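You operate a simulated robot arm through the tools that you are given. There is no shell and no other tool. Be economical: measure what you need, move in short steps, check, and stop when the job is done.

You run a simulated robot arm. Do the job below in one go: nothing can be reset, and whatever is moved stays where it is left.

## Task
Take the gold die and put it on the shelf over the blue bench. Take the black sink plug and put it on the shelf over the blue bench. Put one of the corn rings from the yellow bench top on the brown bench top. Take the plain white tub on the yellow bench top and put it away on the shelf under the yellow bench. Put the red bucket on the teal bench top. Take the clear zip bag and leave it in the drain basket. Take the striped jug and leave it on the yellow bench top. Any order will do. Set down upright: red bucket, striped jug.

Only the result counts: the job must be done as asked and must still hold three seconds after the hand-in. Knocking over, shifting, dropping, spilling or breaking anything else fails it.

## Robot
A 6-joint arm with a two-finger parallel gripper on a trunk, on a base that drives. Base frame: it is fixed to the floor where the robot stands at the start and does not move with it; the origin is under the middle of the robot, x ahead of it, y to its left, z up; the surface under the hand at the start is at about z = 900. Units: mm, degrees, N and s.
Its first joint turns from -166.0 to 166.0 degrees. Places, roughly: black sink plug (6x6x5 cm) [400, 900, 900]; brown bench top [-1100, -1100, 900]; clear zip bag (9x14x3 cm) [800, -700, 1400]; corn ring (3x3x2 cm) [400, 500, 900]; corn ring (4x4x2 cm) [600, 800, 900]; drain basket (19x19x6 cm) [500, 0, 900]; gold die (10x4x15 cm) [700, 0, 1000]; plain white tub (28x16x9 cm) [600, 400, 900]; red bucket (19x17x26 cm) [-2100, 5700, 1000]; shelf over the blue bench (208x17 cm) [-1720, -160, 1360]; shelf under the yellow bench [500, 300, 300]; striped jug (16x10x16 cm) [-1500, 700, 1000]; teal bench top [-2700, 4700, 900]; yellow bench top [600, 300, 900]. Payload 3.91 kg.
Tool frame: the origin (TCP) lies between the finger pads and is the grasp point; the fingertips stand 30 mm ahead of it; z points along the fingers, y is the line along which they close. Largest opening 110 mm; finger width 20, thickness 10; the body of the gripper, 48 by 112 mm, starts 55 mm behind the TCP.
Orientation is that of the tool frame in the base frame, as a unit quaternion [x, y, z, w]. With the fingers straight down and closing along the base's y, the tool's x points along the base's -x, its y along +y and its z along -z.

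## Interface
- The arm moves only by the tool arm_command. Its argument "motion" is a list of rows, each an object of numbers (a shift or turn left out is 0, a gripper value left out holds the last): "tx", "ty", "tz": the shift along the base's x, y, z in mm; "rx", "ry", "rz": the turn, a rotation vector about the base's x, y, z in degrees; "jaw": the finger opening in mm, from 0 to 110. In form: [{"tx": .., "ty": .., "tz": .., "rx": .., "ry": .., "rz": .., "jaw": ..}, ...]. A call has 1 to 10 rows; each row shifts and turns the commanded pose from where the row before left it. A row lasts 0.2 s, in which the tool goes at most 50 mm and 8.6 degrees; a call with a longer step from one row to the next is refused whole, and so is a gripper value outside its range. Where a pose cannot be reached the arm comes as near as it can. A force on the tool above 40 N (or 10 N above the force at the start of the call, whichever is more), or a blocked arm, ends the call early, and 0.2 s more pass. The fingers move at their own pace (about 153 mm/s each) and stop on an object; they squeeze with about 39 N. The grip force told is the motor's: it shows also when the fingers shut on nothing. Time passes only in rows, and 0.2 s behind the last, so rows that do not move let the fingers close. It gives the time, the measured TCP pose, the force on the tool (base axes), the opening and the grip force at its end, in the units of the frame above (readings bear some noise), with the torque about the TCP (base axes, N m) and any sound that the robot's microphone picked up, and new pictures: "show" is both (left out), scene, wrist or none.
- Cameras (640 x 400 px; columns grow to the right, rows downward): "scene" is now at [211.9, 225.5, 1357.7]; the picture's right is [-0.11, -0.99, 0.00], its down [-0.67, 0.07, -0.74] and it looks along [0.73, -0.08, -0.68] (base axes); focal length 214 px, centre (320, 200). "wrist" rides on the gripper at [73, 17, -103] in the tool frame; the picture's right is [-0.23, 0.97, 0.00], its down [-0.76, -0.18, -0.62] and it looks along [-0.61, -0.14, 0.78] (tool axes); focal length 222 px, centre (320, 200). There is no depth. A picture from a camera that has moved, and an enlarged one, comes with that camera's place and axes in the base frame and with its lens.
- steer(legs): drives the robot by 1 to 6 legs, each [ahead, turn to the left] in mm and degrees, along the robot's own axes; the way and the turn of a leg run together, so that a leg with both is an arc; at most 1500 mm and 180 degrees a leg. The arm and the cameras ride along, it lands a little off, and it stops where it bumps. It gives what a move gives, and a new picture of the scene camera.
- pan_tilt(pan, tilt): turns the head with the scene camera to pan (to the left, within 120 degrees either way) and tilt (down, from -29 to 69), counted from straight ahead of the robot. It gives what a move gives, and a new picture of the scene camera.
- zoom(camera, box): a new picture of the part [left, top, right, bottom] of that camera's present view, enlarged. The clock stands still meanwhile.
- close_job(): hands the job in; it is judged then, once.

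Work in short steps. Places have to be worked out from the pictures, the camera data and where the tool is seen: move nearer, look again, correct. Check each grasp and each placing, and mend what went wrong. You have 207 turns and 260 pictures in all, those below and enlarged ones among them. Open the gripper and draw the arm clear of the work before you hand the job in, unless the task says otherwise; then end with one line.

The tools are called after "Emit:" as name(argument=value, ...) on one line, values as JSON. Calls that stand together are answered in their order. arm_command: Moves the arm, as the interface text tells. Its arguments: {"type":"object","properties":{"motion":{"type":"array","items":{"type":"object","properties":{"tx":{"type":"number"},"ty":{"type":"number"},"tz":{"type":"number"},"rx":{"type":"number"},"ry":{"type":"number"},"rz":{"type":"number"},"jaw":{"type":"number"}}}},"show":{"type":"string","enum":["both","scene","wrist","none"]}},"required":["motion"]} The other tools are called the same way: steer (legs) drives the base; pan_tilt (pan, tilt) turns the head that bears the scene camera; zoom (camera, box) takes an enlarged picture of a part of a camera's view; close_job () hands the job in.

At the start:

```text
time: 0.0
position: [552.4, 323.3, 999.9]
ee_rot: [0.0, 1.0, 0.0, -0.001]
force: [0.5, 0.3, -0.8]
wrist_torque: [0.02, 0.0, 0.02]
opening: 109.9
gripper_force: 0.0
robot x, y, heading: [-1.6, -3.0, -0.1]
head pan, tilt: [-6.1, 42.5]
```

scene: 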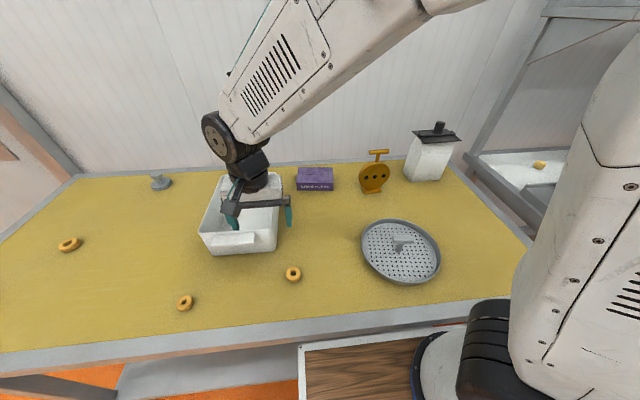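
wrist: 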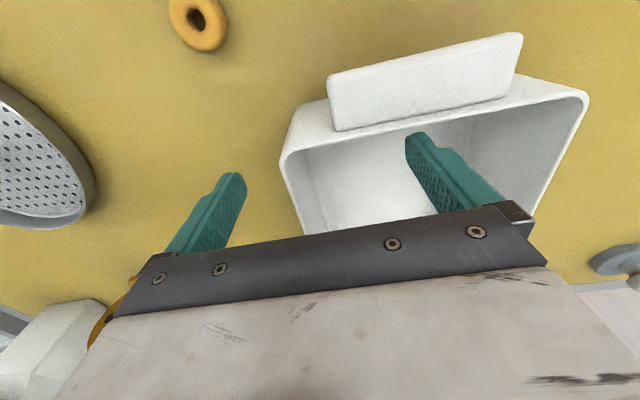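

The yellow bench is in view with the tub, three rings, basket and gold die. I look left first for the sink plug and the surroundings.

Emit:
pan_tilt(pan=60, tilt=35)

Emit:
pan_tilt(pan=-45, tilt=15)

Emit:
pan_tilt(pan=-120, tilt=15)

Emit:
pan_tilt(pan=120, tilt=15)

```text
time: 1.4
position: [552.4, 322.7, 999.9]
ee_rot: [0.0, 1.0, 0.0, 0.001]
force: [0.7, 0.2, -0.4]
wrist_torque: [0.01, -0.03, -0.01]
opening: 110.1
gripper_force: 0.0
robot x, y, heading: [-0.5, -1.2, 0.3]
head pan, tilt: [60.0, 35.0]
camera scene: at [173.2, 310.5, 1368.9], right [0.87, -0.5, 0.0], down [-0.29, -0.5, -0.82], along [0.41, 0.71, -0.57], focal length 214 px, centre (320, 200)
```

scene: 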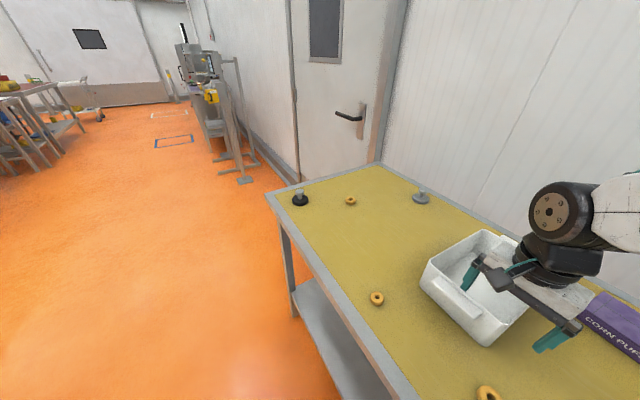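

```text
time: 3.2
position: [553.2, 322.4, 1001.3]
ee_rot: [0.0, 1.0, 0.0, 0.0]
force: [-0.3, -0.2, -0.1]
wrist_torque: [0.0, 0.0, -0.01]
opening: 110.2
gripper_force: 0.1
robot x, y, heading: [-0.7, -1.6, -0.0]
head pan, tilt: [-45.0, 15.0]
camera scene: at [195.2, 168.3, 1400.9], right [-0.71, -0.71, 0.0], down [-0.18, 0.18, -0.97], along [0.68, -0.68, -0.26], focal length 214 px, centre (320, 200)
```

scene: 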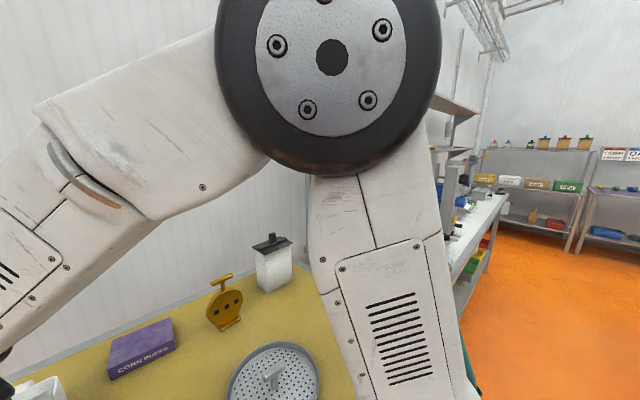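

```text
time: 4.7
position: [553.1, 323.1, 1000.0]
ee_rot: [0.0, 1.0, -0.001, 0.0]
force: [-0.3, 0.0, -0.1]
wrist_torque: [-0.03, -0.02, 0.0]
opening: 110.1
gripper_force: 0.0
robot x, y, heading: [1.5, 0.9, -0.0]
head pan, tilt: [-120.0, 15.0]
camera scene: at [82.5, 153.4, 1401.0], right [-0.87, 0.5, 0.0], down [0.13, 0.22, -0.97], along [-0.48, -0.84, -0.26], focal length 214 px, centre (320, 200)
```

scene: 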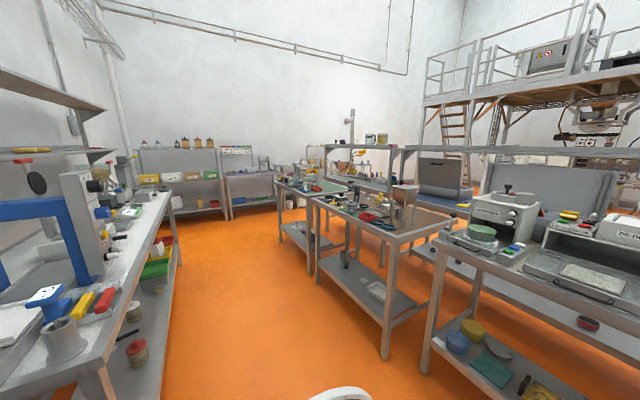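

```text
time: 8.1
position: [552.0, 322.4, 1000.0]
ee_rot: [0.0, 1.0, 0.0, 0.0]
force: [0.1, -0.2, 0.1]
wrist_torque: [0.03, -0.02, -0.01]
opening: 109.8
gripper_force: 0.1
robot x, y, heading: [-1.9, 3.1, 0.1]
head pan, tilt: [120.0, 15.0]
camera scene: at [82.5, 315.2, 1401.0], right [0.87, 0.5, 0.0], down [0.13, -0.22, -0.97], along [-0.48, 0.84, -0.26], focal length 214 px, centre (320, 200)
```

scene: 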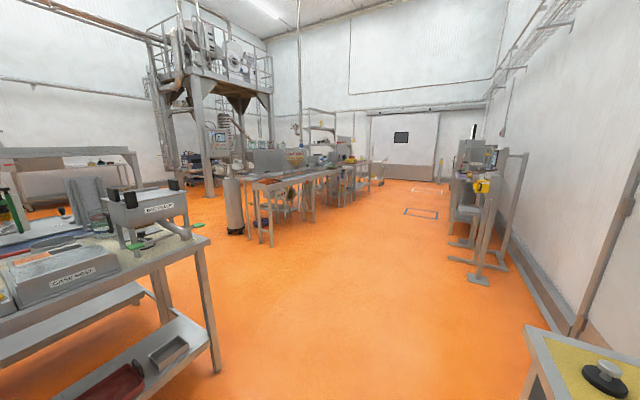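

The plug (black, metal knob) stands at the far left corner; a grey lookalike is farther back. Now a closer look at the tub and the shelf beneath.

Emit:
pan_tilt(pan=10, tilt=60)

Emit:
zoom(camera="scene", box=[200, 60, 440, 210])

```text
time: 9.9
position: [552.1, 325.1, 1000.1]
ee_rot: [0.0, 1.0, -0.001, 0.0]
force: [-0.5, 0.5, -0.9]
wrist_torque: [0.0, -0.01, -0.01]
opening: 110.0
gripper_force: 0.0
robot x, y, heading: [-0.8, 0.6, 0.1]
head pan, tilt: [10.0, 60.0]
camera scene: at [194.8, 245.9, 1334.7], right [0.17, -0.98, 0.0], down [-0.85, -0.15, -0.5], along [0.49, 0.09, -0.87], focal length 214 px, centre (320, 200)
```

scene: 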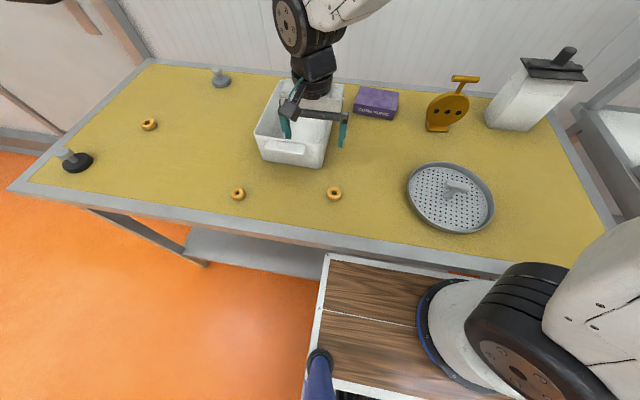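

```text
2.67 times, centred on (320, 135) of scene
camera zoom: at [194.8, 245.9, 1334.7], right [0.17, -0.98, 0.0], down [-0.85, -0.15, -0.5], along [0.49, 0.09, -0.87], focal length 572 px, centre (320, 373)
```

zoom: 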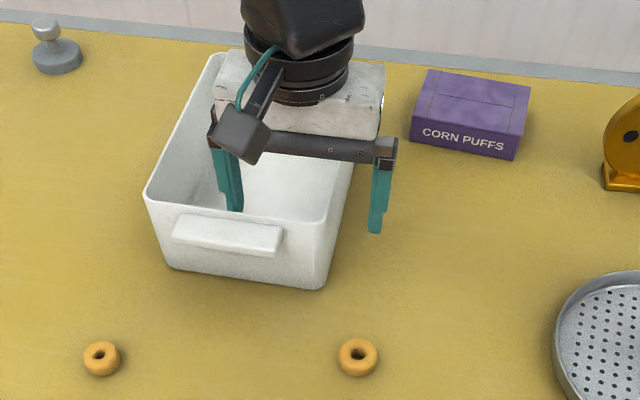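

The tub's rim corners work out to about (530,305), (538,454) and (742,446), so its right wall runs near y≈302 with its middle near x≈638. I'll pitch the tool 30° forward and move over that wall so the fingers straddle it.

Emit:
arm_command(motion=[{"tx": 20, "ty": -5, "tz": 10, "ry": -7.5, "jaw": 110}, {"tx": 20, "ty": -5, "ry": -7.5}, {"tx": 20, "ty": -5, "ry": -7.5}, {"tx": 20, "ty": -5, "ry": -7.5}])

```text
time: 10.9
position: [633.4, 304.7, 1010.1]
ee_rot: [0.001, 0.966, -0.001, 0.259]
force: [0.5, 0.2, -0.7]
wrist_torque: [-0.03, -0.01, 0.02]
opening: 109.9
gripper_force: 0.1
robot x, y, heading: [0.2, -1.7, 0.1]
head pan, tilt: [10.0, 60.0]
camera scene: at [194.7, 245.8, 1334.7], right [0.17, -0.98, 0.0], down [-0.85, -0.15, -0.5], along [0.49, 0.09, -0.87], focal length 214 px, centre (320, 200)
camera wrist: at [518.5, 320.8, 1063.6], right [0.2, 0.97, 0.11], down [0.35, -0.18, 0.92], along [0.92, -0.14, -0.37], focal length 222 px, centre (320, 200)
```

scene: 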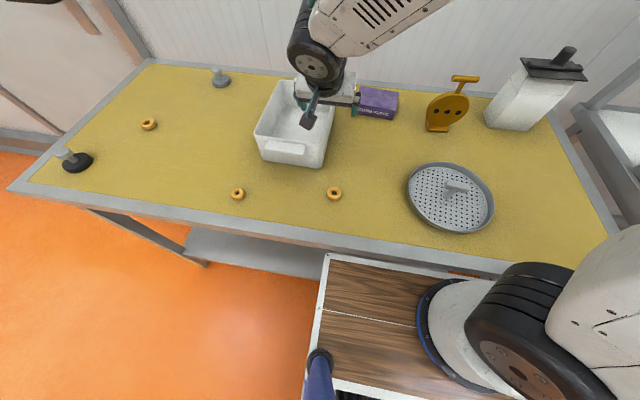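
wrist: 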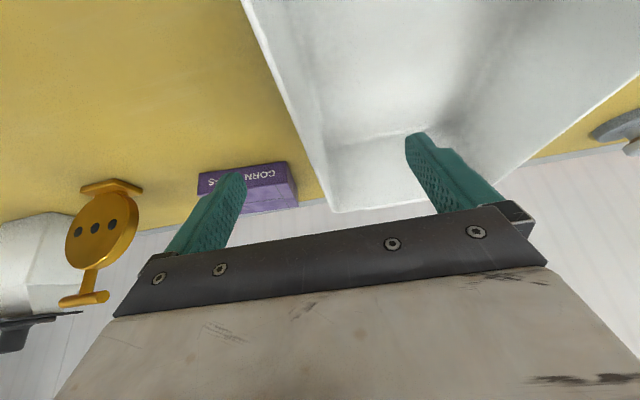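

The wall's rim lies at y≈300 at x≈640, slightly yawed. I yaw by -4°, descend until the TCP is 20 mm below the rim, and close.

Emit:
arm_command(motion=[{"tx": 3, "ty": -4, "tz": -20, "rz": -4}, {"tz": -22}, {"jaw": 0}, {}, {}, {}])

```text
time: 12.3
position: [635.6, 301.5, 968.0]
ee_rot: [0.034, 0.965, -0.01, 0.258]
force: [0.4, 0.1, -0.3]
wrist_torque: [0.11, -0.18, 0.04]
opening: 2.8
gripper_force: 39.1
robot x, y, heading: [-1.1, -0.5, 0.2]
head pan, tilt: [10.0, 60.0]
camera scene: at [194.7, 245.9, 1334.6], right [0.17, -0.98, 0.0], down [-0.85, -0.15, -0.5], along [0.49, 0.09, -0.87], focal length 214 px, centre (320, 200)
camera wrist: at [522.1, 324.7, 1021.0], right [0.26, 0.96, 0.11], down [0.34, -0.2, 0.92], along [0.9, -0.21, -0.37], focal length 222 px, centre (320, 200)
```

scene: 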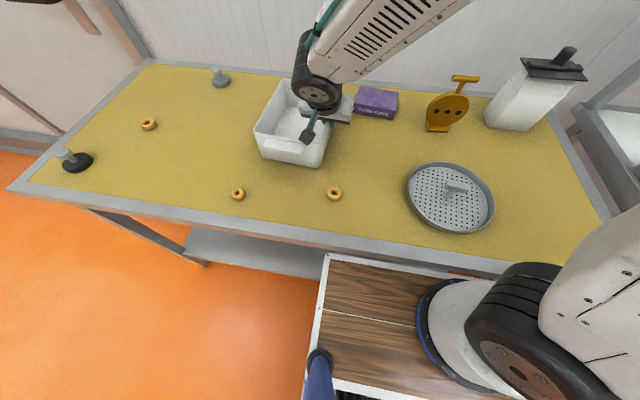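
wrist: 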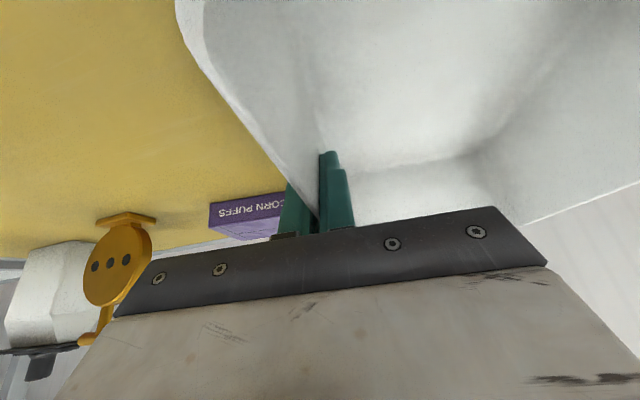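

The wall is gripped (2.8 mm, 39 N). Lift gently and check the load.

Emit:
arm_command(motion=[{"tz": 10}, {"tz": 20}, {"tz": 30}, {"tz": 30}, {}])

```text
time: 13.5
position: [636.3, 300.9, 1054.4]
ee_rot: [0.034, 0.966, -0.009, 0.258]
force: [-0.1, -0.2, 0.6]
wrist_torque: [0.0, -0.02, 0.0]
opening: 0.2
gripper_force: 38.5
robot x, y, heading: [3.5, 1.2, 0.0]
head pan, tilt: [10.0, 60.0]
camera scene: at [194.8, 245.9, 1334.6], right [0.17, -0.98, 0.0], down [-0.85, -0.15, -0.5], along [0.49, 0.09, -0.87], focal length 214 px, centre (320, 200)
camera wrist: at [522.6, 324.0, 1108.4], right [0.26, 0.96, 0.11], down [0.34, -0.2, 0.92], along [0.9, -0.21, -0.37], focal length 222 px, centre (320, 200)
```

scene: 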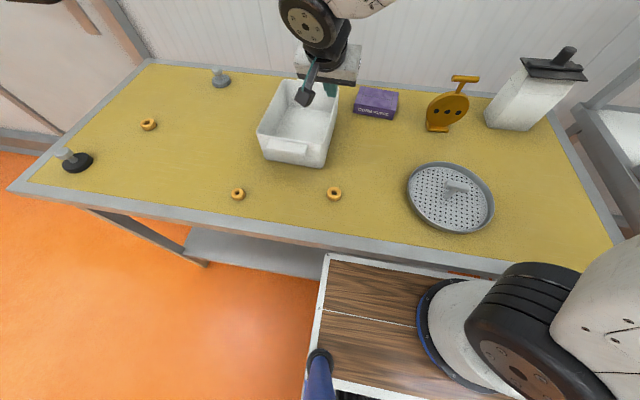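
wrist: 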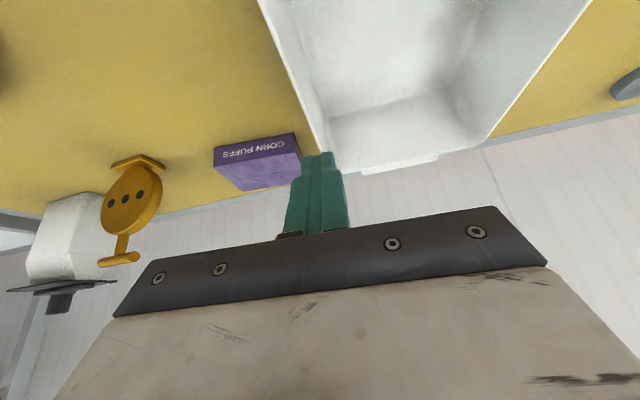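

The wall slipped out during the lift, and the tub is still standing nearly where it was. I'll try again with the tool vertical and a much deeper bite on the wall.

Emit:
arm_command(motion=[{"ry": 7.5, "rz": 0.5, "ty": -2, "jaw": 110}, {"ry": 7.5, "rz": 0.5, "ty": -2}, {"ry": 7.5, "rz": 0.5, "ty": -2}, {"ry": 7.5, "rz": 0.5}, {"tz": -20}, {"tz": -30}, {}])

Emit:
zoom(camera="scene", box=[220, 60, 380, 180])

```text
time: 15.1
position: [635.1, 294.8, 1008.0]
ee_rot: [0.014, 1.0, -0.013, 0.0]
force: [-0.1, -0.7, -0.2]
wrist_torque: [-0.03, -0.01, -0.02]
opening: 110.0
gripper_force: 0.0
robot x, y, heading: [3.7, 2.1, 0.2]
head pan, tilt: [10.0, 60.0]
camera scene: at [194.8, 245.8, 1334.7], right [0.17, -0.98, 0.0], down [-0.85, -0.15, -0.5], along [0.49, 0.09, -0.87], focal length 214 px, centre (320, 200)
camera wrist: at [563.5, 315.9, 1110.1], right [0.25, 0.97, -0.03], down [0.76, -0.18, 0.63], along [0.6, -0.18, -0.78], focal length 222 px, centre (320, 200)
```

scene: 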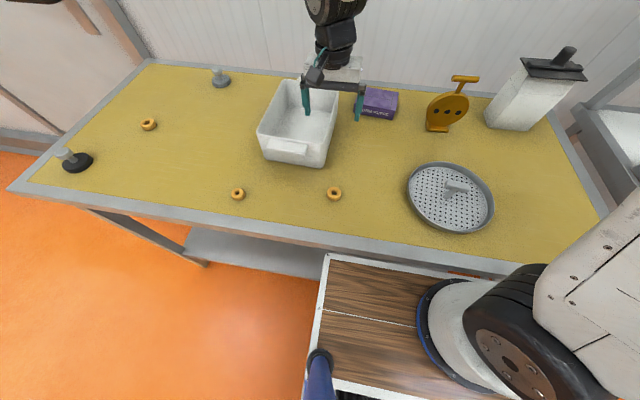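
wrist: 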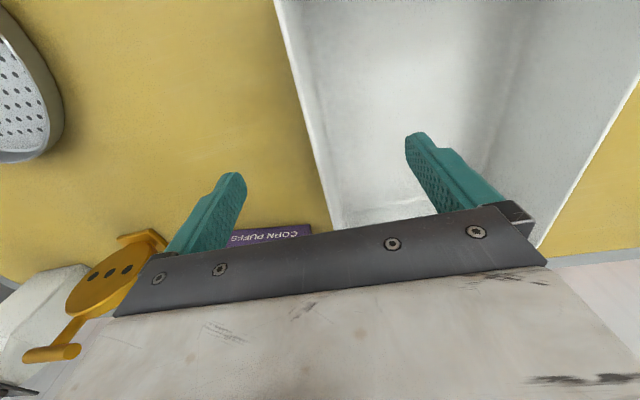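

```text
3.33 times, centred on (300, 120) of scene
camera zoom: at [194.8, 245.8, 1334.7], right [0.17, -0.98, 0.0], down [-0.85, -0.15, -0.5], along [0.49, 0.09, -0.87], focal length 715 px, centre (387, 467)
```

zoom: 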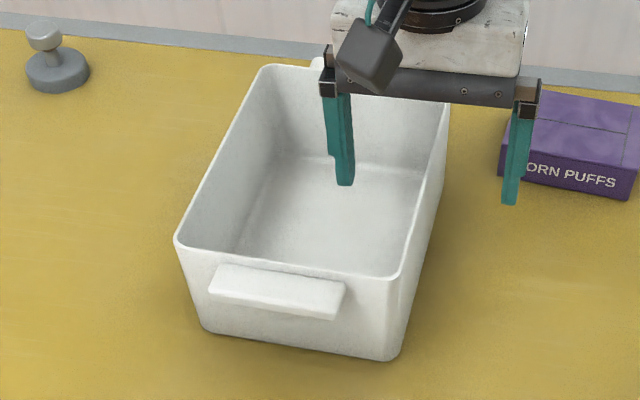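

Now descend 62 mm for the deep bite, close, then lift very slowly.

Emit:
arm_command(motion=[{"tz": -32}, {"tz": -32}, {"jaw": 0}, {}, {}, {}, {"tz": 3}, {"tz": 4}, {"tz": 5}, {"tz": 5}])

```text
time: 17.3
position: [635.0, 294.7, 960.8]
ee_rot: [0.014, 1.0, -0.013, 0.0]
force: [-0.6, -1.0, -1.2]
wrist_torque: [-0.17, -0.02, 0.01]
opening: 2.6
gripper_force: 39.4
robot x, y, heading: [-0.7, -2.1, 0.1]
head pan, tilt: [10.0, 60.0]
camera scene: at [194.9, 245.9, 1334.6], right [0.17, -0.98, 0.0], down [-0.85, -0.15, -0.5], along [0.49, 0.09, -0.87], focal length 214 px, centre (320, 200)
camera wrist: at [562.8, 314.6, 1064.5], right [0.25, 0.97, -0.03], down [0.76, -0.18, 0.63], along [0.6, -0.18, -0.78], focal length 222 px, centre (320, 200)
```

scene: 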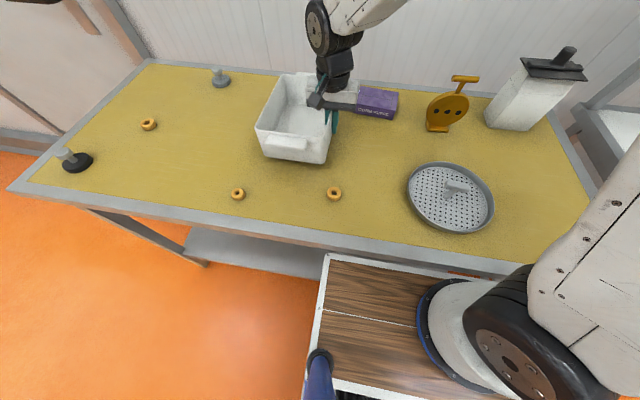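
wrist: 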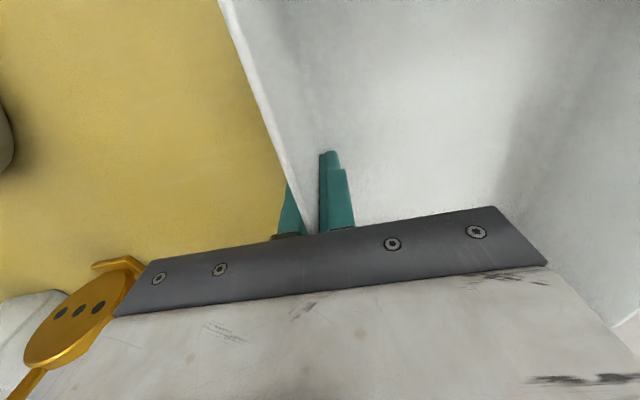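

Still holding, with only about 1 N of load so far. I keep lifting slowly.

Emit:
arm_command(motion=[{"tz": 5}, {"tz": 5}, {"tz": 5}, {"tz": 5}, {"tz": 5}])

Emit:
zoom(camera="scene", box=[220, 60, 380, 180])

```text
time: 18.5
position: [634.3, 293.4, 985.6]
ee_rot: [0.015, 1.0, -0.013, 0.0]
force: [0.5, -0.9, -2.0]
wrist_torque: [-0.19, -0.02, 0.03]
opening: 2.9
gripper_force: 38.8
robot x, y, heading: [-2.6, -1.5, -0.2]
head pan, tilt: [10.0, 60.0]
camera scene: at [194.9, 245.9, 1334.6], right [0.17, -0.98, 0.0], down [-0.85, -0.15, -0.5], along [0.49, 0.09, -0.87], focal length 214 px, centre (320, 200)
camera wrist: at [562.7, 314.6, 1087.9], right [0.25, 0.97, -0.03], down [0.76, -0.18, 0.63], along [0.6, -0.18, -0.78], focal length 222 px, centre (320, 200)
```

scene: 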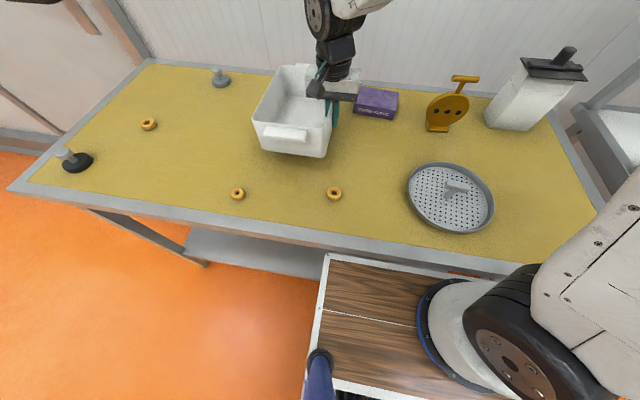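
wrist: 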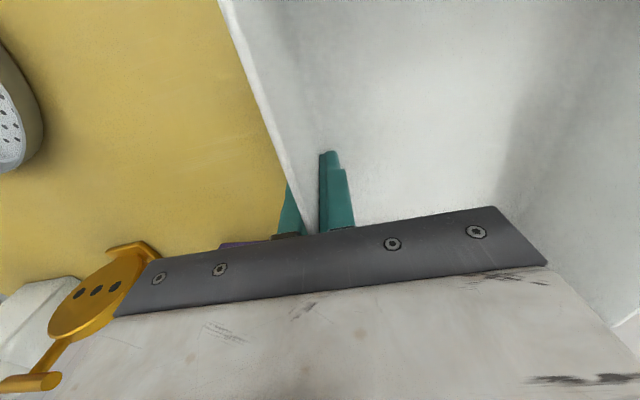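

```text
3.33 times, centred on (300, 120) of scene
camera zoom: at [194.9, 245.9, 1334.6], right [0.17, -0.98, 0.0], down [-0.85, -0.15, -0.5], along [0.49, 0.09, -0.87], focal length 715 px, centre (387, 467)
```

zoom: 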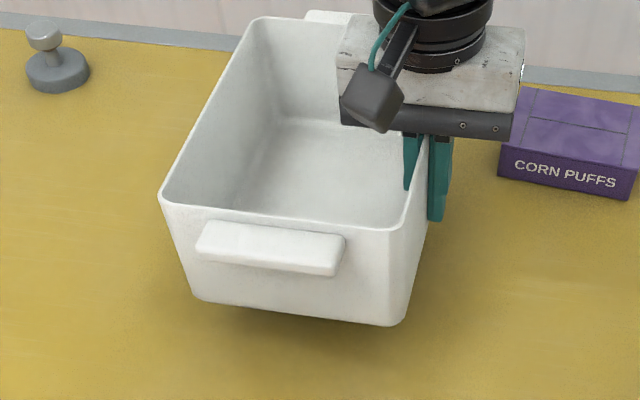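

The tub now hangs level and weighs only about 0.2 kg. Raise it clear and back the robot off 320 mm so I can work under the bench front.

Emit:
arm_command(motion=[{"tz": 15}, {"tz": 20}, {"tz": 20}, {"tz": 20}, {}], show="none")

Emit:
steer(legs=[[-320, 0]])

Emit:
pan_tilt(pan=5, tilt=50)

```text
time: 19.7
position: [636.3, 295.1, 1062.5]
ee_rot: [0.014, 1.0, -0.013, 0.0]
force: [0.1, 0.2, -2.3]
wrist_torque: [-0.2, 0.01, 0.01]
opening: 2.9
gripper_force: 38.9
robot x, y, heading: [0.8, -0.6, -0.1]
head pan, tilt: [10.0, 60.0]
```

```text
time: 21.9
position: [307.6, 295.9, 1062.5]
ee_rot: [0.011, 1.0, -0.012, -0.001]
force: [0.4, 0.2, -2.0]
wrist_torque: [-0.17, -0.01, -0.03]
opening: 2.6
gripper_force: 39.0
robot x, y, heading: [-327.3, 0.6, 0.3]
head pan, tilt: [10.0, 60.0]
camera scene: at [-132.6, 246.0, 1334.6], right [0.18, -0.98, 0.0], down [-0.85, -0.15, -0.5], along [0.49, 0.09, -0.87], focal length 214 px, centre (320, 200)
```

scene: 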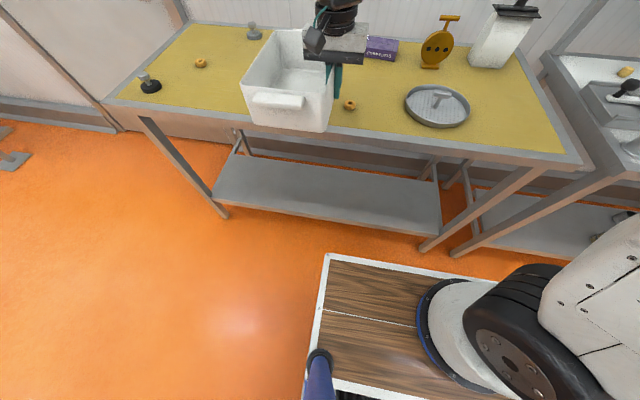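

```text
time: 22.6
position: [307.3, 296.7, 1063.0]
ee_rot: [0.012, 1.0, -0.013, 0.001]
force: [0.2, 0.4, -2.1]
wrist_torque: [-0.15, 0.01, -0.01]
opening: 2.8
gripper_force: 39.1
robot x, y, heading: [-326.1, 0.4, 0.2]
head pan, tilt: [5.0, 50.0]
camera scene: at [-121.5, 241.2, 1347.2], right [0.09, -1.0, 0.0], down [-0.76, -0.07, -0.64], along [0.64, 0.06, -0.77], focal length 214 px, centre (320, 200)
```

scene: 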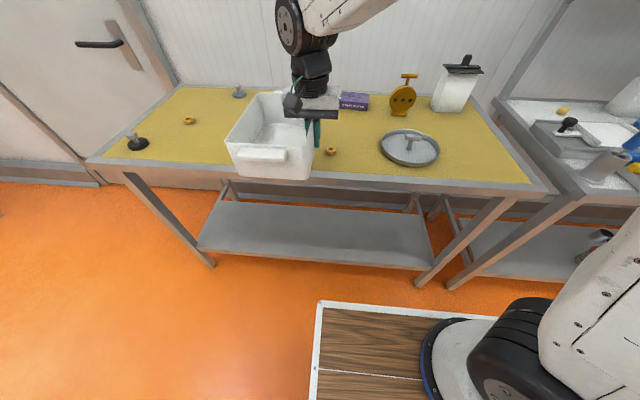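

The shelf is empty; its front edge is near x≈350 and it spans y≈-270..930. I back off another 70 mm, then draw the tub in and turn it 90° so its long side faces me.

Emit:
steer(legs=[[-70, 0]])

Emit:
arm_command(motion=[{"tx": -10, "rz": -8}, {"tx": -15, "rz": -8.5}, {"tx": -15, "rz": -8.5}, {"tx": -15, "rz": -8.5}, {"tx": -15, "rz": -8.5}, {"tx": -15, "rz": -8.5}, {"rz": -8.5}, {"rz": -8.5}, {"rz": -8.5}, {"rz": -8.5}], show="scene")

```text
time: 23.6
position: [238.4, 293.2, 1062.1]
ee_rot: [0.014, 1.0, -0.013, 0.0]
force: [-0.1, 0.5, -2.7]
wrist_torque: [-0.17, 0.03, 0.0]
opening: 2.9
gripper_force: 38.9
robot x, y, heading: [-392.8, -3.6, 0.2]
head pan, tilt: [5.0, 50.0]
camera scene: at [-190.4, 240.5, 1347.2], right [0.09, -1.0, 0.0], down [-0.76, -0.07, -0.64], along [0.64, 0.06, -0.77], focal length 214 px, centre (320, 200)
```

scene: 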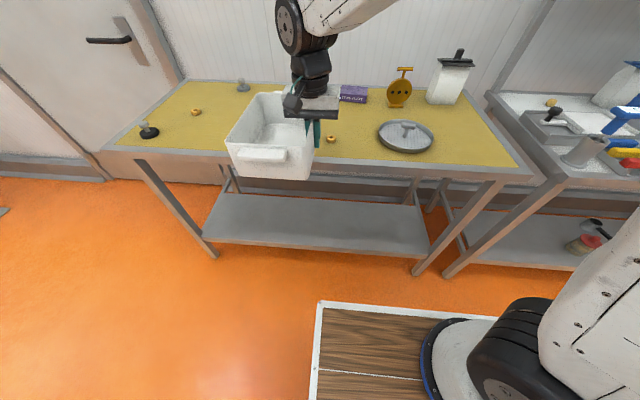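

```text
time: 25.8
position: [154.5, 294.5, 1063.3]
ee_rot: [0.682, 0.731, -0.01, -0.01]
force: [0.3, 0.0, -2.1]
wrist_torque: [0.01, 0.19, 0.0]
opening: 2.9
gripper_force: 39.1
robot x, y, heading: [-399.1, -2.4, -0.1]
head pan, tilt: [5.0, 50.0]
camera scene: at [-190.3, 240.5, 1347.2], right [0.09, -1.0, 0.0], down [-0.76, -0.07, -0.64], along [0.64, 0.06, -0.77], focal length 214 px, centre (320, 200)
```

scene: 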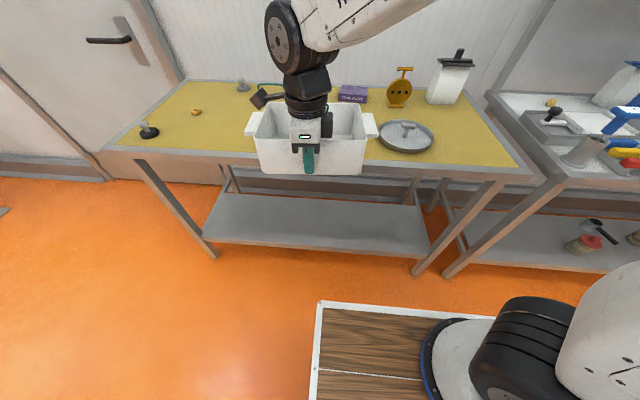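

The tub is turned. Lower it in front of the bench.

Emit:
arm_command(motion=[{"tx": -5, "tz": -30}, {"tx": -5, "tz": -45}, {"tz": -45}, {"tz": -45}, {"tz": -45}, {"tz": -45}, {"tz": -45}, {"tz": -45}], show="scene")

```text
time: 27.6
position: [142.1, 292.3, 715.7]
ee_rot: [0.682, 0.732, -0.009, -0.008]
force: [-0.8, 1.2, -2.2]
wrist_torque: [0.01, 0.16, 0.02]
opening: 3.0
gripper_force: 38.9
robot x, y, heading: [-396.2, -1.1, 0.4]
head pan, tilt: [5.0, 50.0]
camera scene: at [-190.6, 240.3, 1347.3], right [0.09, -1.0, 0.0], down [-0.76, -0.07, -0.64], along [0.64, 0.06, -0.77], focal length 214 px, centre (320, 200)
```

scene: 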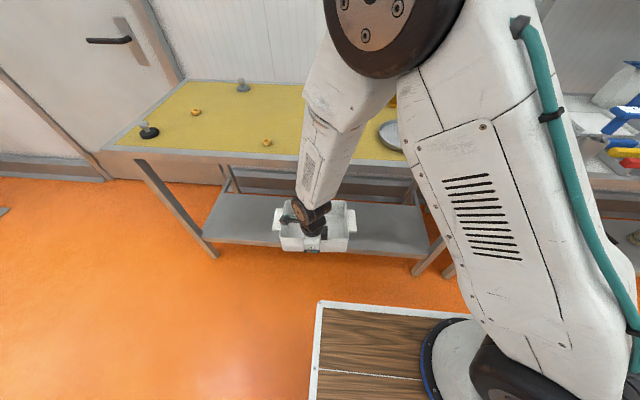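

Continue lowering carefully, checking on the arm's shape.

Emit:
arm_command(motion=[{"tz": -45}, {"tz": -45}, {"tz": -45}, {"tz": -45}, {"tz": -45}, {"tz": -45}, {"tz": -35}], show="scene")

```text
time: 29.2
position: [142.8, 292.5, 409.9]
ee_rot: [0.675, 0.738, -0.009, -0.01]
force: [0.4, -0.1, -2.7]
wrist_torque: [-0.01, 0.22, -0.14]
opening: 2.8
gripper_force: 38.9
robot x, y, heading: [-397.0, -1.9, 0.3]
head pan, tilt: [5.0, 50.0]
camera scene: at [-190.4, 240.5, 1347.2], right [0.09, -1.0, 0.0], down [-0.76, -0.07, -0.64], along [0.64, 0.06, -0.77], focal length 214 px, centre (320, 200)
```

scene: 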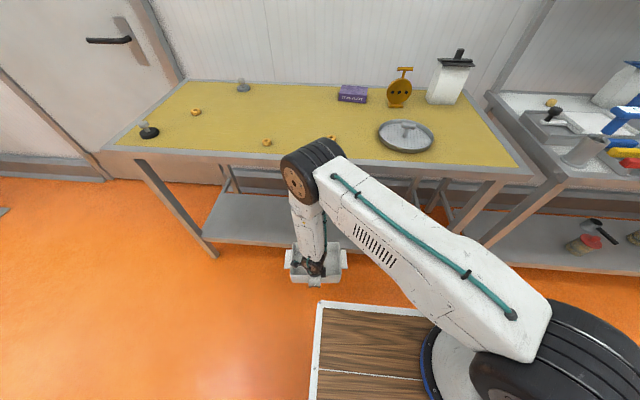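

To flatten the forearm under the bench I want a bit more distance; I check the room behind the robot first.

Emit:
pan_tilt(pan=120, tilt=40)

Emit:
pan_tilt(pan=-120, tilt=40)

```text
time: 31.2
position: [143.4, 291.4, 410.9]
ee_rot: [0.672, 0.74, -0.01, -0.01]
force: [-0.1, 0.4, -1.6]
wrist_torque: [-0.04, 0.17, -0.01]
opening: 2.5
gripper_force: 39.0
robot x, y, heading: [-394.6, 1.8, 0.1]
head pan, tilt: [120.0, 40.0]
camera scene: at [-309.6, 307.2, 1361.4], right [0.87, 0.5, 0.0], down [0.32, -0.56, -0.77], along [-0.38, 0.66, -0.64], focal length 214 px, centre (320, 200)
```

scene: 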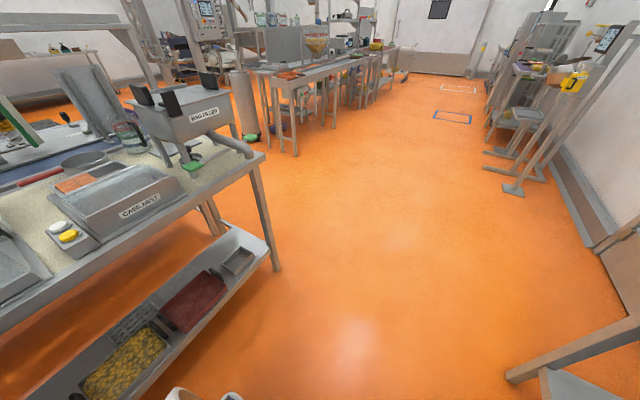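

```text
time: 34.5
position: [143.1, 291.9, 410.2]
ee_rot: [0.672, 0.74, -0.01, -0.01]
force: [0.5, -0.5, -2.9]
wrist_torque: [-0.03, 0.18, 0.02]
opening: 2.9
gripper_force: 39.2
robot x, y, heading: [-393.8, -2.7, 0.2]
head pan, tilt: [-120.0, 40.0]
camera scene: at [-309.4, 159.9, 1361.4], right [-0.87, 0.5, 0.0], down [0.32, 0.56, -0.77], along [-0.38, -0.66, -0.64], focal length 214 px, centre (320, 200)
```

scene: 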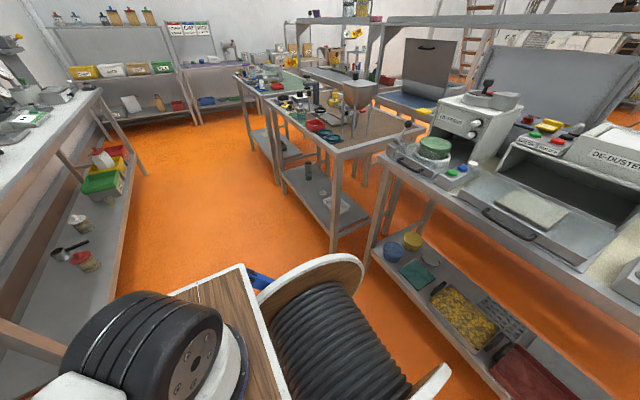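

Bench behind is at about x≈-910, so there's little more room; I stay put. Look at the arm again and begin moving the tub forward under the bench.

Emit:
pan_tilt(pan=40, tilt=50)

Emit:
arm_command(motion=[{"tx": 40, "ty": -10, "tz": -2}, {"tx": 40, "ty": -10}, {"tx": 40, "ty": -10}, {"tx": 40, "ty": -10}], show="scene")

```text
time: 37.0
position: [141.7, 293.3, 410.5]
ee_rot: [0.672, 0.74, -0.01, -0.01]
force: [0.6, -0.2, -1.3]
wrist_torque: [0.02, 0.2, -0.03]
opening: 2.8
gripper_force: 39.6
robot x, y, heading: [-395.7, -3.7, 0.1]
head pan, tilt: [40.0, 50.0]
camera scene: at [-208.1, 283.3, 1347.2], right [0.64, -0.77, 0.0], down [-0.59, -0.49, -0.64], along [0.49, 0.41, -0.77], focal length 214 px, centre (320, 200)
```

scene: 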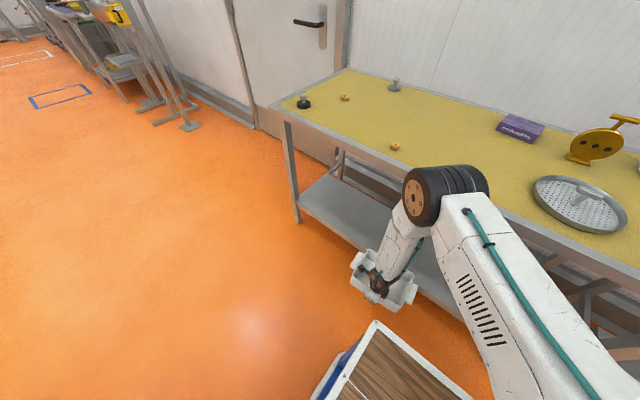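

```text
time: 38.0
position: [273.9, 261.3, 409.6]
ee_rot: [0.691, 0.723, -0.009, -0.01]
force: [0.2, 0.3, -2.1]
wrist_torque: [0.02, 0.18, 0.11]
opening: 2.7
gripper_force: 39.2
out of reach, approached as far as the arm can: row 1, 2
robot x, y, heading: [-398.8, -2.5, 0.0]
head pan, tilt: [40.0, 50.0]
camera scene: at [-208.4, 283.4, 1347.2], right [0.64, -0.76, 0.0], down [-0.59, -0.49, -0.64], along [0.49, 0.41, -0.77], focal length 214 px, centre (320, 200)
```

scene: 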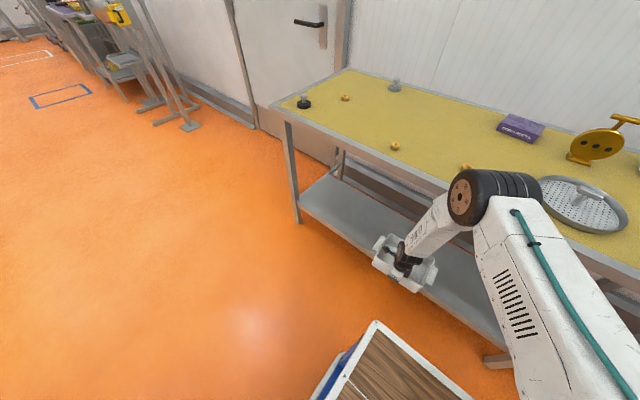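

The elbow computes to about (197,231,1014), too close to the bench edge to go deeper from here. I look steeply down behind to measure the robot's tail and the true clearance.

Emit:
pan_tilt(pan=-120, tilt=69)

Emit:
pan_tilt(pan=120, tilt=69)

```text
time: 40.5
position: [274.3, 263.5, 409.8]
ee_rot: [0.693, 0.72, -0.009, -0.012]
force: [0.0, 0.7, -2.1]
wrist_torque: [-0.01, 0.18, 0.0]
opening: 2.6
gripper_force: 39.1
robot x, y, heading: [-395.9, -4.5, 0.1]
head pan, tilt: [-120.0, 68.8]
camera scene: at [-294.8, 185.1, 1325.3], right [-0.87, 0.5, 0.0], down [0.46, 0.81, -0.36], along [-0.18, -0.31, -0.93], focal length 214 px, centre (320, 200)
```

scene: 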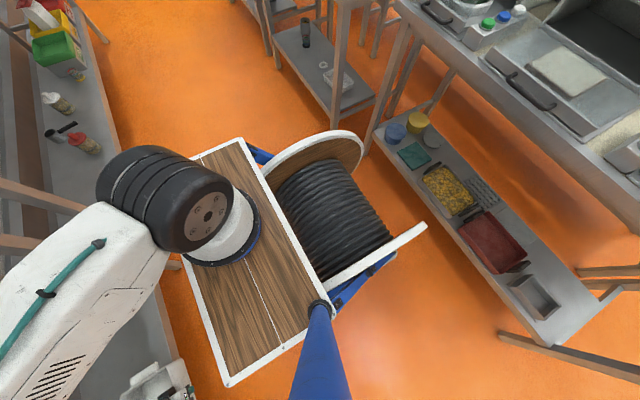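

```text
time: 43.9
position: [273.6, 262.6, 410.0]
ee_rot: [0.693, 0.721, -0.009, -0.012]
force: [0.0, 0.1, -2.1]
wrist_torque: [0.01, 0.18, 0.01]
opening: 2.9
gripper_force: 39.5
robot x, y, heading: [-394.8, -4.3, 0.1]
head pan, tilt: [120.0, 68.8]
camera scene: at [-295.0, 282.0, 1325.3], right [0.87, 0.5, 0.0], down [0.47, -0.81, -0.36], along [-0.18, 0.31, -0.93], focal length 214 px, centre (320, 200)
```

scene: 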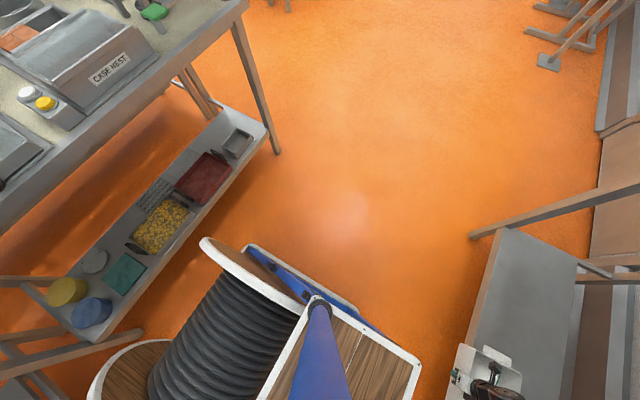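

Behind, the reel has at least 130 mm of clearance. Back off 85 mm more.

Emit:
steer(legs=[[-85, 0]])

Emit:
pan_tilt(pan=40, tilt=45)

Emit:
arm_command(motion=[{"tx": 35, "ty": -10}, {"tx": 35, "ty": -10}, {"tx": 35, "ty": -10}, {"tx": 35, "ty": -10}], show="scene")

```text
time: 44.9
position: [187.3, 262.4, 411.3]
ee_rot: [0.681, 0.732, -0.011, -0.009]
force: [1.1, -0.1, -2.0]
wrist_torque: [-0.01, 0.15, -0.01]
opening: 2.9
gripper_force: 39.1
robot x, y, heading: [-482.6, 0.2, 0.2]
head pan, tilt: [120.0, 68.8]
camera scene: at [-381.2, 281.9, 1325.3], right [0.86, 0.5, 0.0], down [0.47, -0.81, -0.36], along [-0.18, 0.31, -0.93], focal length 214 px, centre (320, 200)
```

scene: 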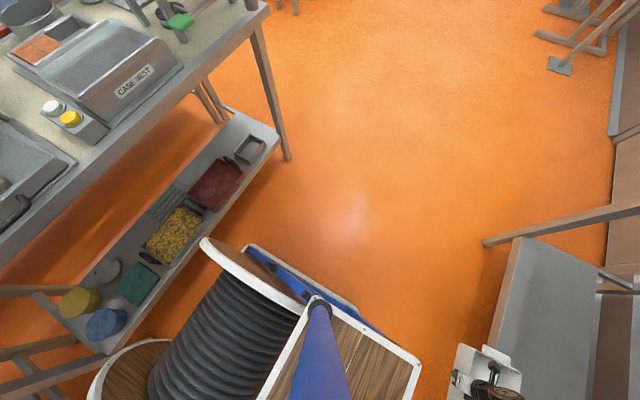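

```text
time: 46.5
position: [189.1, 262.3, 410.4]
ee_rot: [0.681, 0.732, -0.01, -0.009]
force: [0.2, 0.1, -1.8]
wrist_torque: [0.0, 0.15, 0.04]
opening: 2.7
gripper_force: 38.7
robot x, y, heading: [-484.1, -0.5, 0.3]
head pan, tilt: [40.0, 45.0]
camera scene: at [-291.0, 286.0, 1354.1], right [0.65, -0.76, 0.0], down [-0.54, -0.46, -0.71], along [0.54, 0.46, -0.71], focal length 214 px, centre (320, 200)
```

scene: 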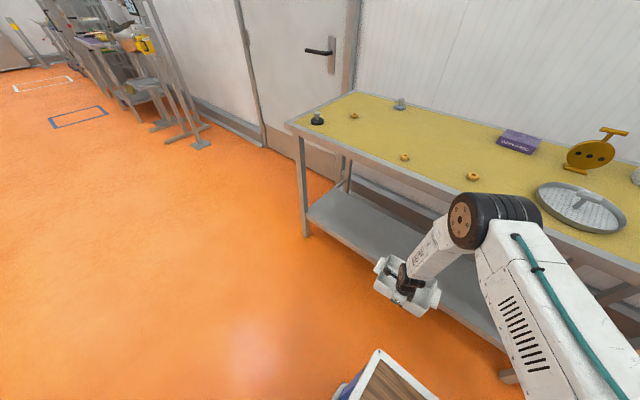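

```text
time: 47.5
position: [330.1, 219.3, 410.6]
ee_rot: [0.681, 0.732, -0.011, -0.009]
force: [0.2, 1.1, -2.2]
wrist_torque: [-0.03, 0.17, 0.02]
opening: 2.6
gripper_force: 38.7
robot x, y, heading: [-483.9, -1.4, 0.3]
head pan, tilt: [40.0, 45.0]
camera scene: at [-291.1, 286.1, 1354.1], right [0.65, -0.76, 0.0], down [-0.54, -0.46, -0.71], along [0.54, 0.46, -0.71], focal length 214 px, centre (320, 200)
```

scene: 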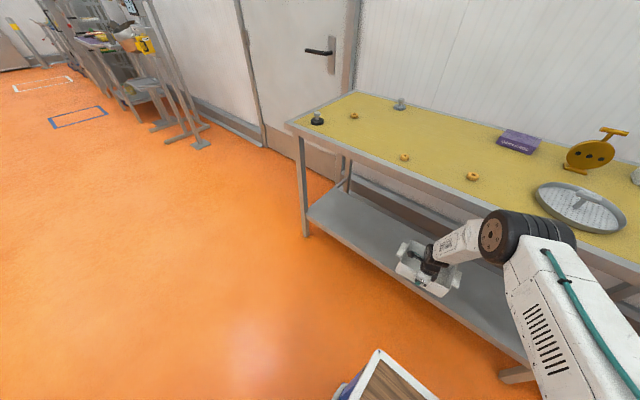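

The forearm has enough clearance if I keep the tub near the shelf front. Move 50 mm more, then look closely.

Emit:
arm_command(motion=[{"tx": 25, "ty": -5, "tz": -10}, {"tx": 30, "ty": -5, "tz": -10}, {}], show="none")

Emit:
pan_tilt(pan=60, tilt=55)

Emit:
zoom(camera="scene", box=[400, 80, 640, 230])

```text
time: 48.3
position: [382.6, 210.9, 392.5]
ee_rot: [0.681, 0.732, -0.009, -0.009]
force: [-0.8, 0.3, -1.1]
wrist_torque: [-0.02, 0.16, 0.01]
opening: 2.7
gripper_force: 39.3
robot x, y, heading: [-481.8, -3.4, -0.1]
head pan, tilt: [40.0, 45.0]
```

```text
time: 49.1
position: [382.8, 211.0, 392.0]
ee_rot: [0.681, 0.732, -0.009, -0.009]
force: [0.6, -0.7, -2.8]
wrist_torque: [-0.01, 0.21, -0.03]
opening: 2.8
gripper_force: 39.3
robot x, y, heading: [-481.2, -4.7, 0.1]
head pan, tilt: [60.0, 55.0]
camera scene: at [-317.1, 296.0, 1340.7], right [0.87, -0.5, 0.0], down [-0.41, -0.71, -0.57], along [0.29, 0.5, -0.82], focal length 214 px, centre (320, 200)
```

scene: 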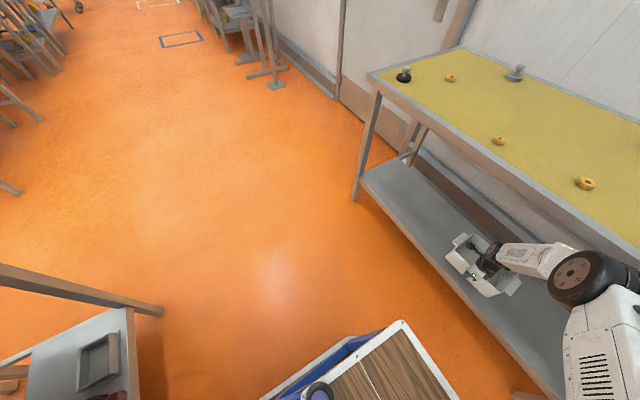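

```text
2.67 times, centred on (520, 155) of scene
camera zoom: at [-317.1, 296.0, 1340.7], right [0.87, -0.5, 0.0], down [-0.41, -0.71, -0.57], along [0.29, 0.5, -0.82], focal length 572 px, centre (-213, 320)
```

zoom: 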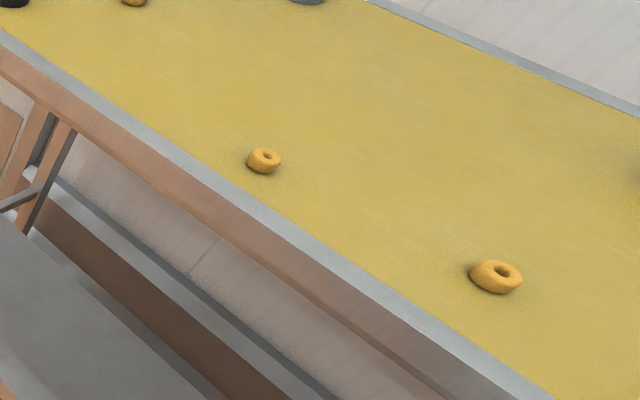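

Emit:
zoom(camera="scene", box=[400, 200, 640, 350])

```text
2.67 times, centred on (520, 275) of scene
camera zoom: at [-317.1, 296.0, 1340.7], right [0.87, -0.5, 0.0], down [-0.41, -0.71, -0.57], along [0.29, 0.5, -0.82], focal length 572 px, centre (-213, 0)
```

zoom: 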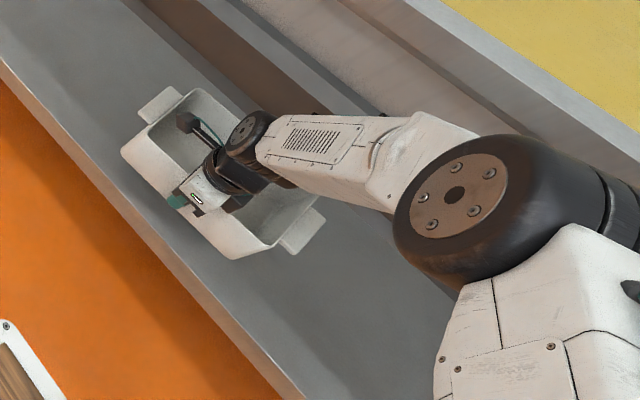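

The tub is wholly above the shelf (its front face x≈382–409, shelf edge x≈343). Lower it step by step until it touches.

Emit:
arm_command(motion=[{"tz": -10}, {"tz": -10}, {"tz": -8}, {}], show="none")

Emit:
arm_command(motion=[{"tz": -4}, {"tz": -4}, {}], show="none")

Emit:
arm_command(motion=[{"tz": -4}, {"tz": -4}, {}], show="scene")

```text
time: 50.1
position: [382.7, 212.4, 362.8]
ee_rot: [0.681, 0.732, -0.01, -0.008]
force: [0.7, -1.0, -2.1]
wrist_torque: [0.0, 0.18, -0.03]
opening: 2.6
gripper_force: 38.8
robot x, y, heading: [-481.7, -1.3, 0.1]
head pan, tilt: [60.0, 55.0]
```

```text
time: 50.9
position: [383.8, 211.2, 354.8]
ee_rot: [0.681, 0.732, -0.01, -0.009]
force: [0.7, -0.2, -1.8]
wrist_torque: [0.0, 0.17, 0.0]
opening: 2.9
gripper_force: 38.9
robot x, y, heading: [-479.0, -2.9, 0.1]
head pan, tilt: [60.0, 55.0]
```

```text
time: 51.7
position: [382.7, 212.2, 346.0]
ee_rot: [0.681, 0.732, -0.009, -0.009]
force: [-0.5, -0.2, -2.1]
wrist_torque: [0.02, 0.14, 0.0]
opening: 2.9
gripper_force: 39.3
robot x, y, heading: [-482.2, 3.7, 0.1]
head pan, tilt: [60.0, 55.0]
camera scene: at [-317.2, 296.0, 1340.7], right [0.87, -0.5, 0.0], down [-0.41, -0.71, -0.57], along [0.29, 0.5, -0.82], focal length 214 px, centre (320, 200)
```

scene: 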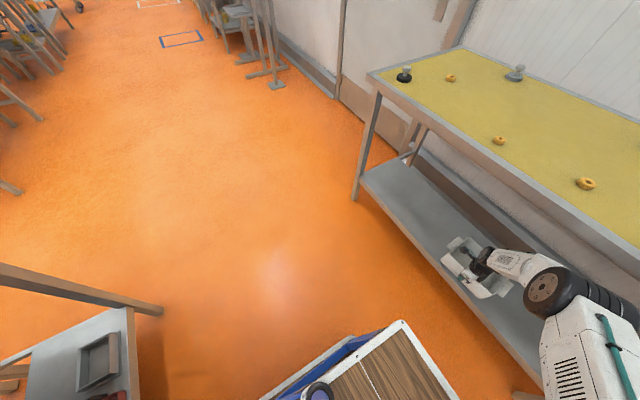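

No contact yet; keep lowering in small steps.

Emit:
arm_command(motion=[{"tz": -4}, {"tz": -4}, {"tz": -4}, {}], show="none")

Emit:
arm_command(motion=[{"tz": -4}, {"tz": -4}, {}], show="none")

Emit:
zoom(camera="scene", box=[400, 200, 640, 350])

```text
time: 52.7
position: [383.8, 211.1, 334.9]
ee_rot: [0.682, 0.731, -0.01, -0.009]
force: [-0.2, -0.5, -1.4]
wrist_torque: [0.0, 0.16, -0.03]
opening: 2.8
gripper_force: 38.8
robot x, y, heading: [-483.0, 3.2, 0.1]
head pan, tilt: [60.0, 55.0]
```

```text
time: 53.5
position: [383.8, 212.1, 327.1]
ee_rot: [0.681, 0.732, -0.01, -0.009]
force: [0.6, 0.0, 1.1]
wrist_torque: [-0.3, -0.33, 0.05]
opening: 2.6
gripper_force: 38.9
robot x, y, heading: [-478.9, -0.3, -0.0]
head pan, tilt: [60.0, 55.0]
```

```text
2.67 times, centred on (520, 275) of scene
camera zoom: at [-317.4, 296.0, 1340.7], right [0.87, -0.5, 0.0], down [-0.41, -0.71, -0.57], along [0.29, 0.5, -0.82], focal length 572 px, centre (-213, 0)
```

zoom: 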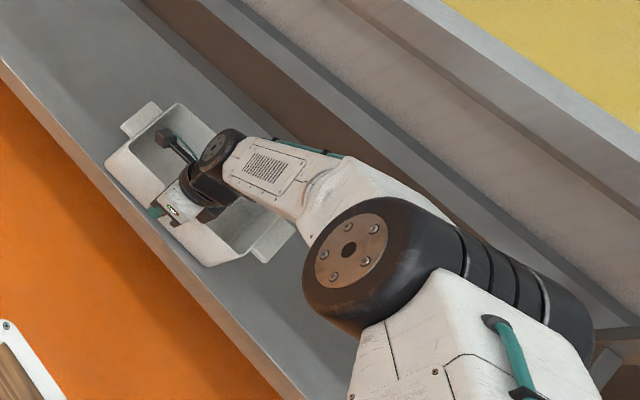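

Contact is felt (shelf surface z≈282) and the tub sits on the shelf. Open, rise out of the tub, and pull back.

Emit:
arm_command(motion=[{"tz": -1, "jaw": 60}, {}, {"tz": 20}, {"tz": 25}, {"tz": 25}, {"tz": 25}, {"tx": -30}, {"tx": -45}], show="scene")

Emit:
zoom(camera="scene", box=[400, 200, 640, 350])

```text
time: 55.3
position: [306.7, 213.5, 419.6]
ee_rot: [0.681, 0.732, -0.011, -0.01]
force: [-1.1, -0.5, 0.1]
wrist_torque: [0.02, 0.01, -0.01]
opening: 60.4
gripper_force: 0.0
robot x, y, heading: [-476.3, -0.1, 0.3]
head pan, tilt: [60.0, 55.0]
camera scene: at [-317.1, 295.9, 1340.7], right [0.87, -0.5, 0.0], down [-0.41, -0.71, -0.57], along [0.29, 0.5, -0.82], focal length 214 px, centre (320, 200)
```

scene: 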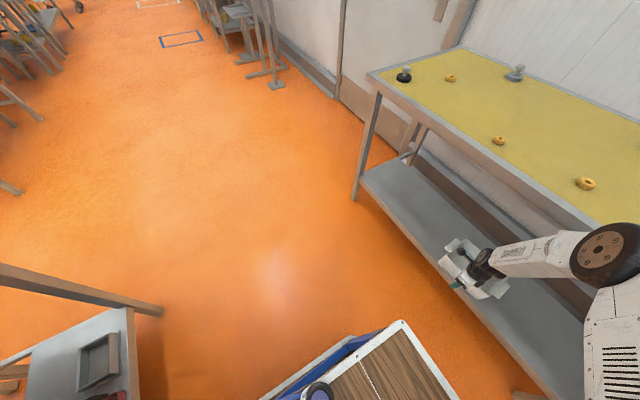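

```text
2.67 times, centred on (520, 275) of scene
camera zoom: at [-317.1, 295.9, 1340.7], right [0.87, -0.5, 0.0], down [-0.41, -0.71, -0.57], along [0.29, 0.5, -0.82], focal length 572 px, centre (-213, 0)
```

zoom: 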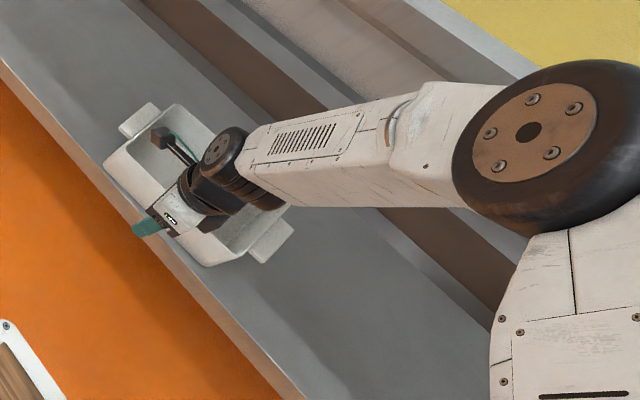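

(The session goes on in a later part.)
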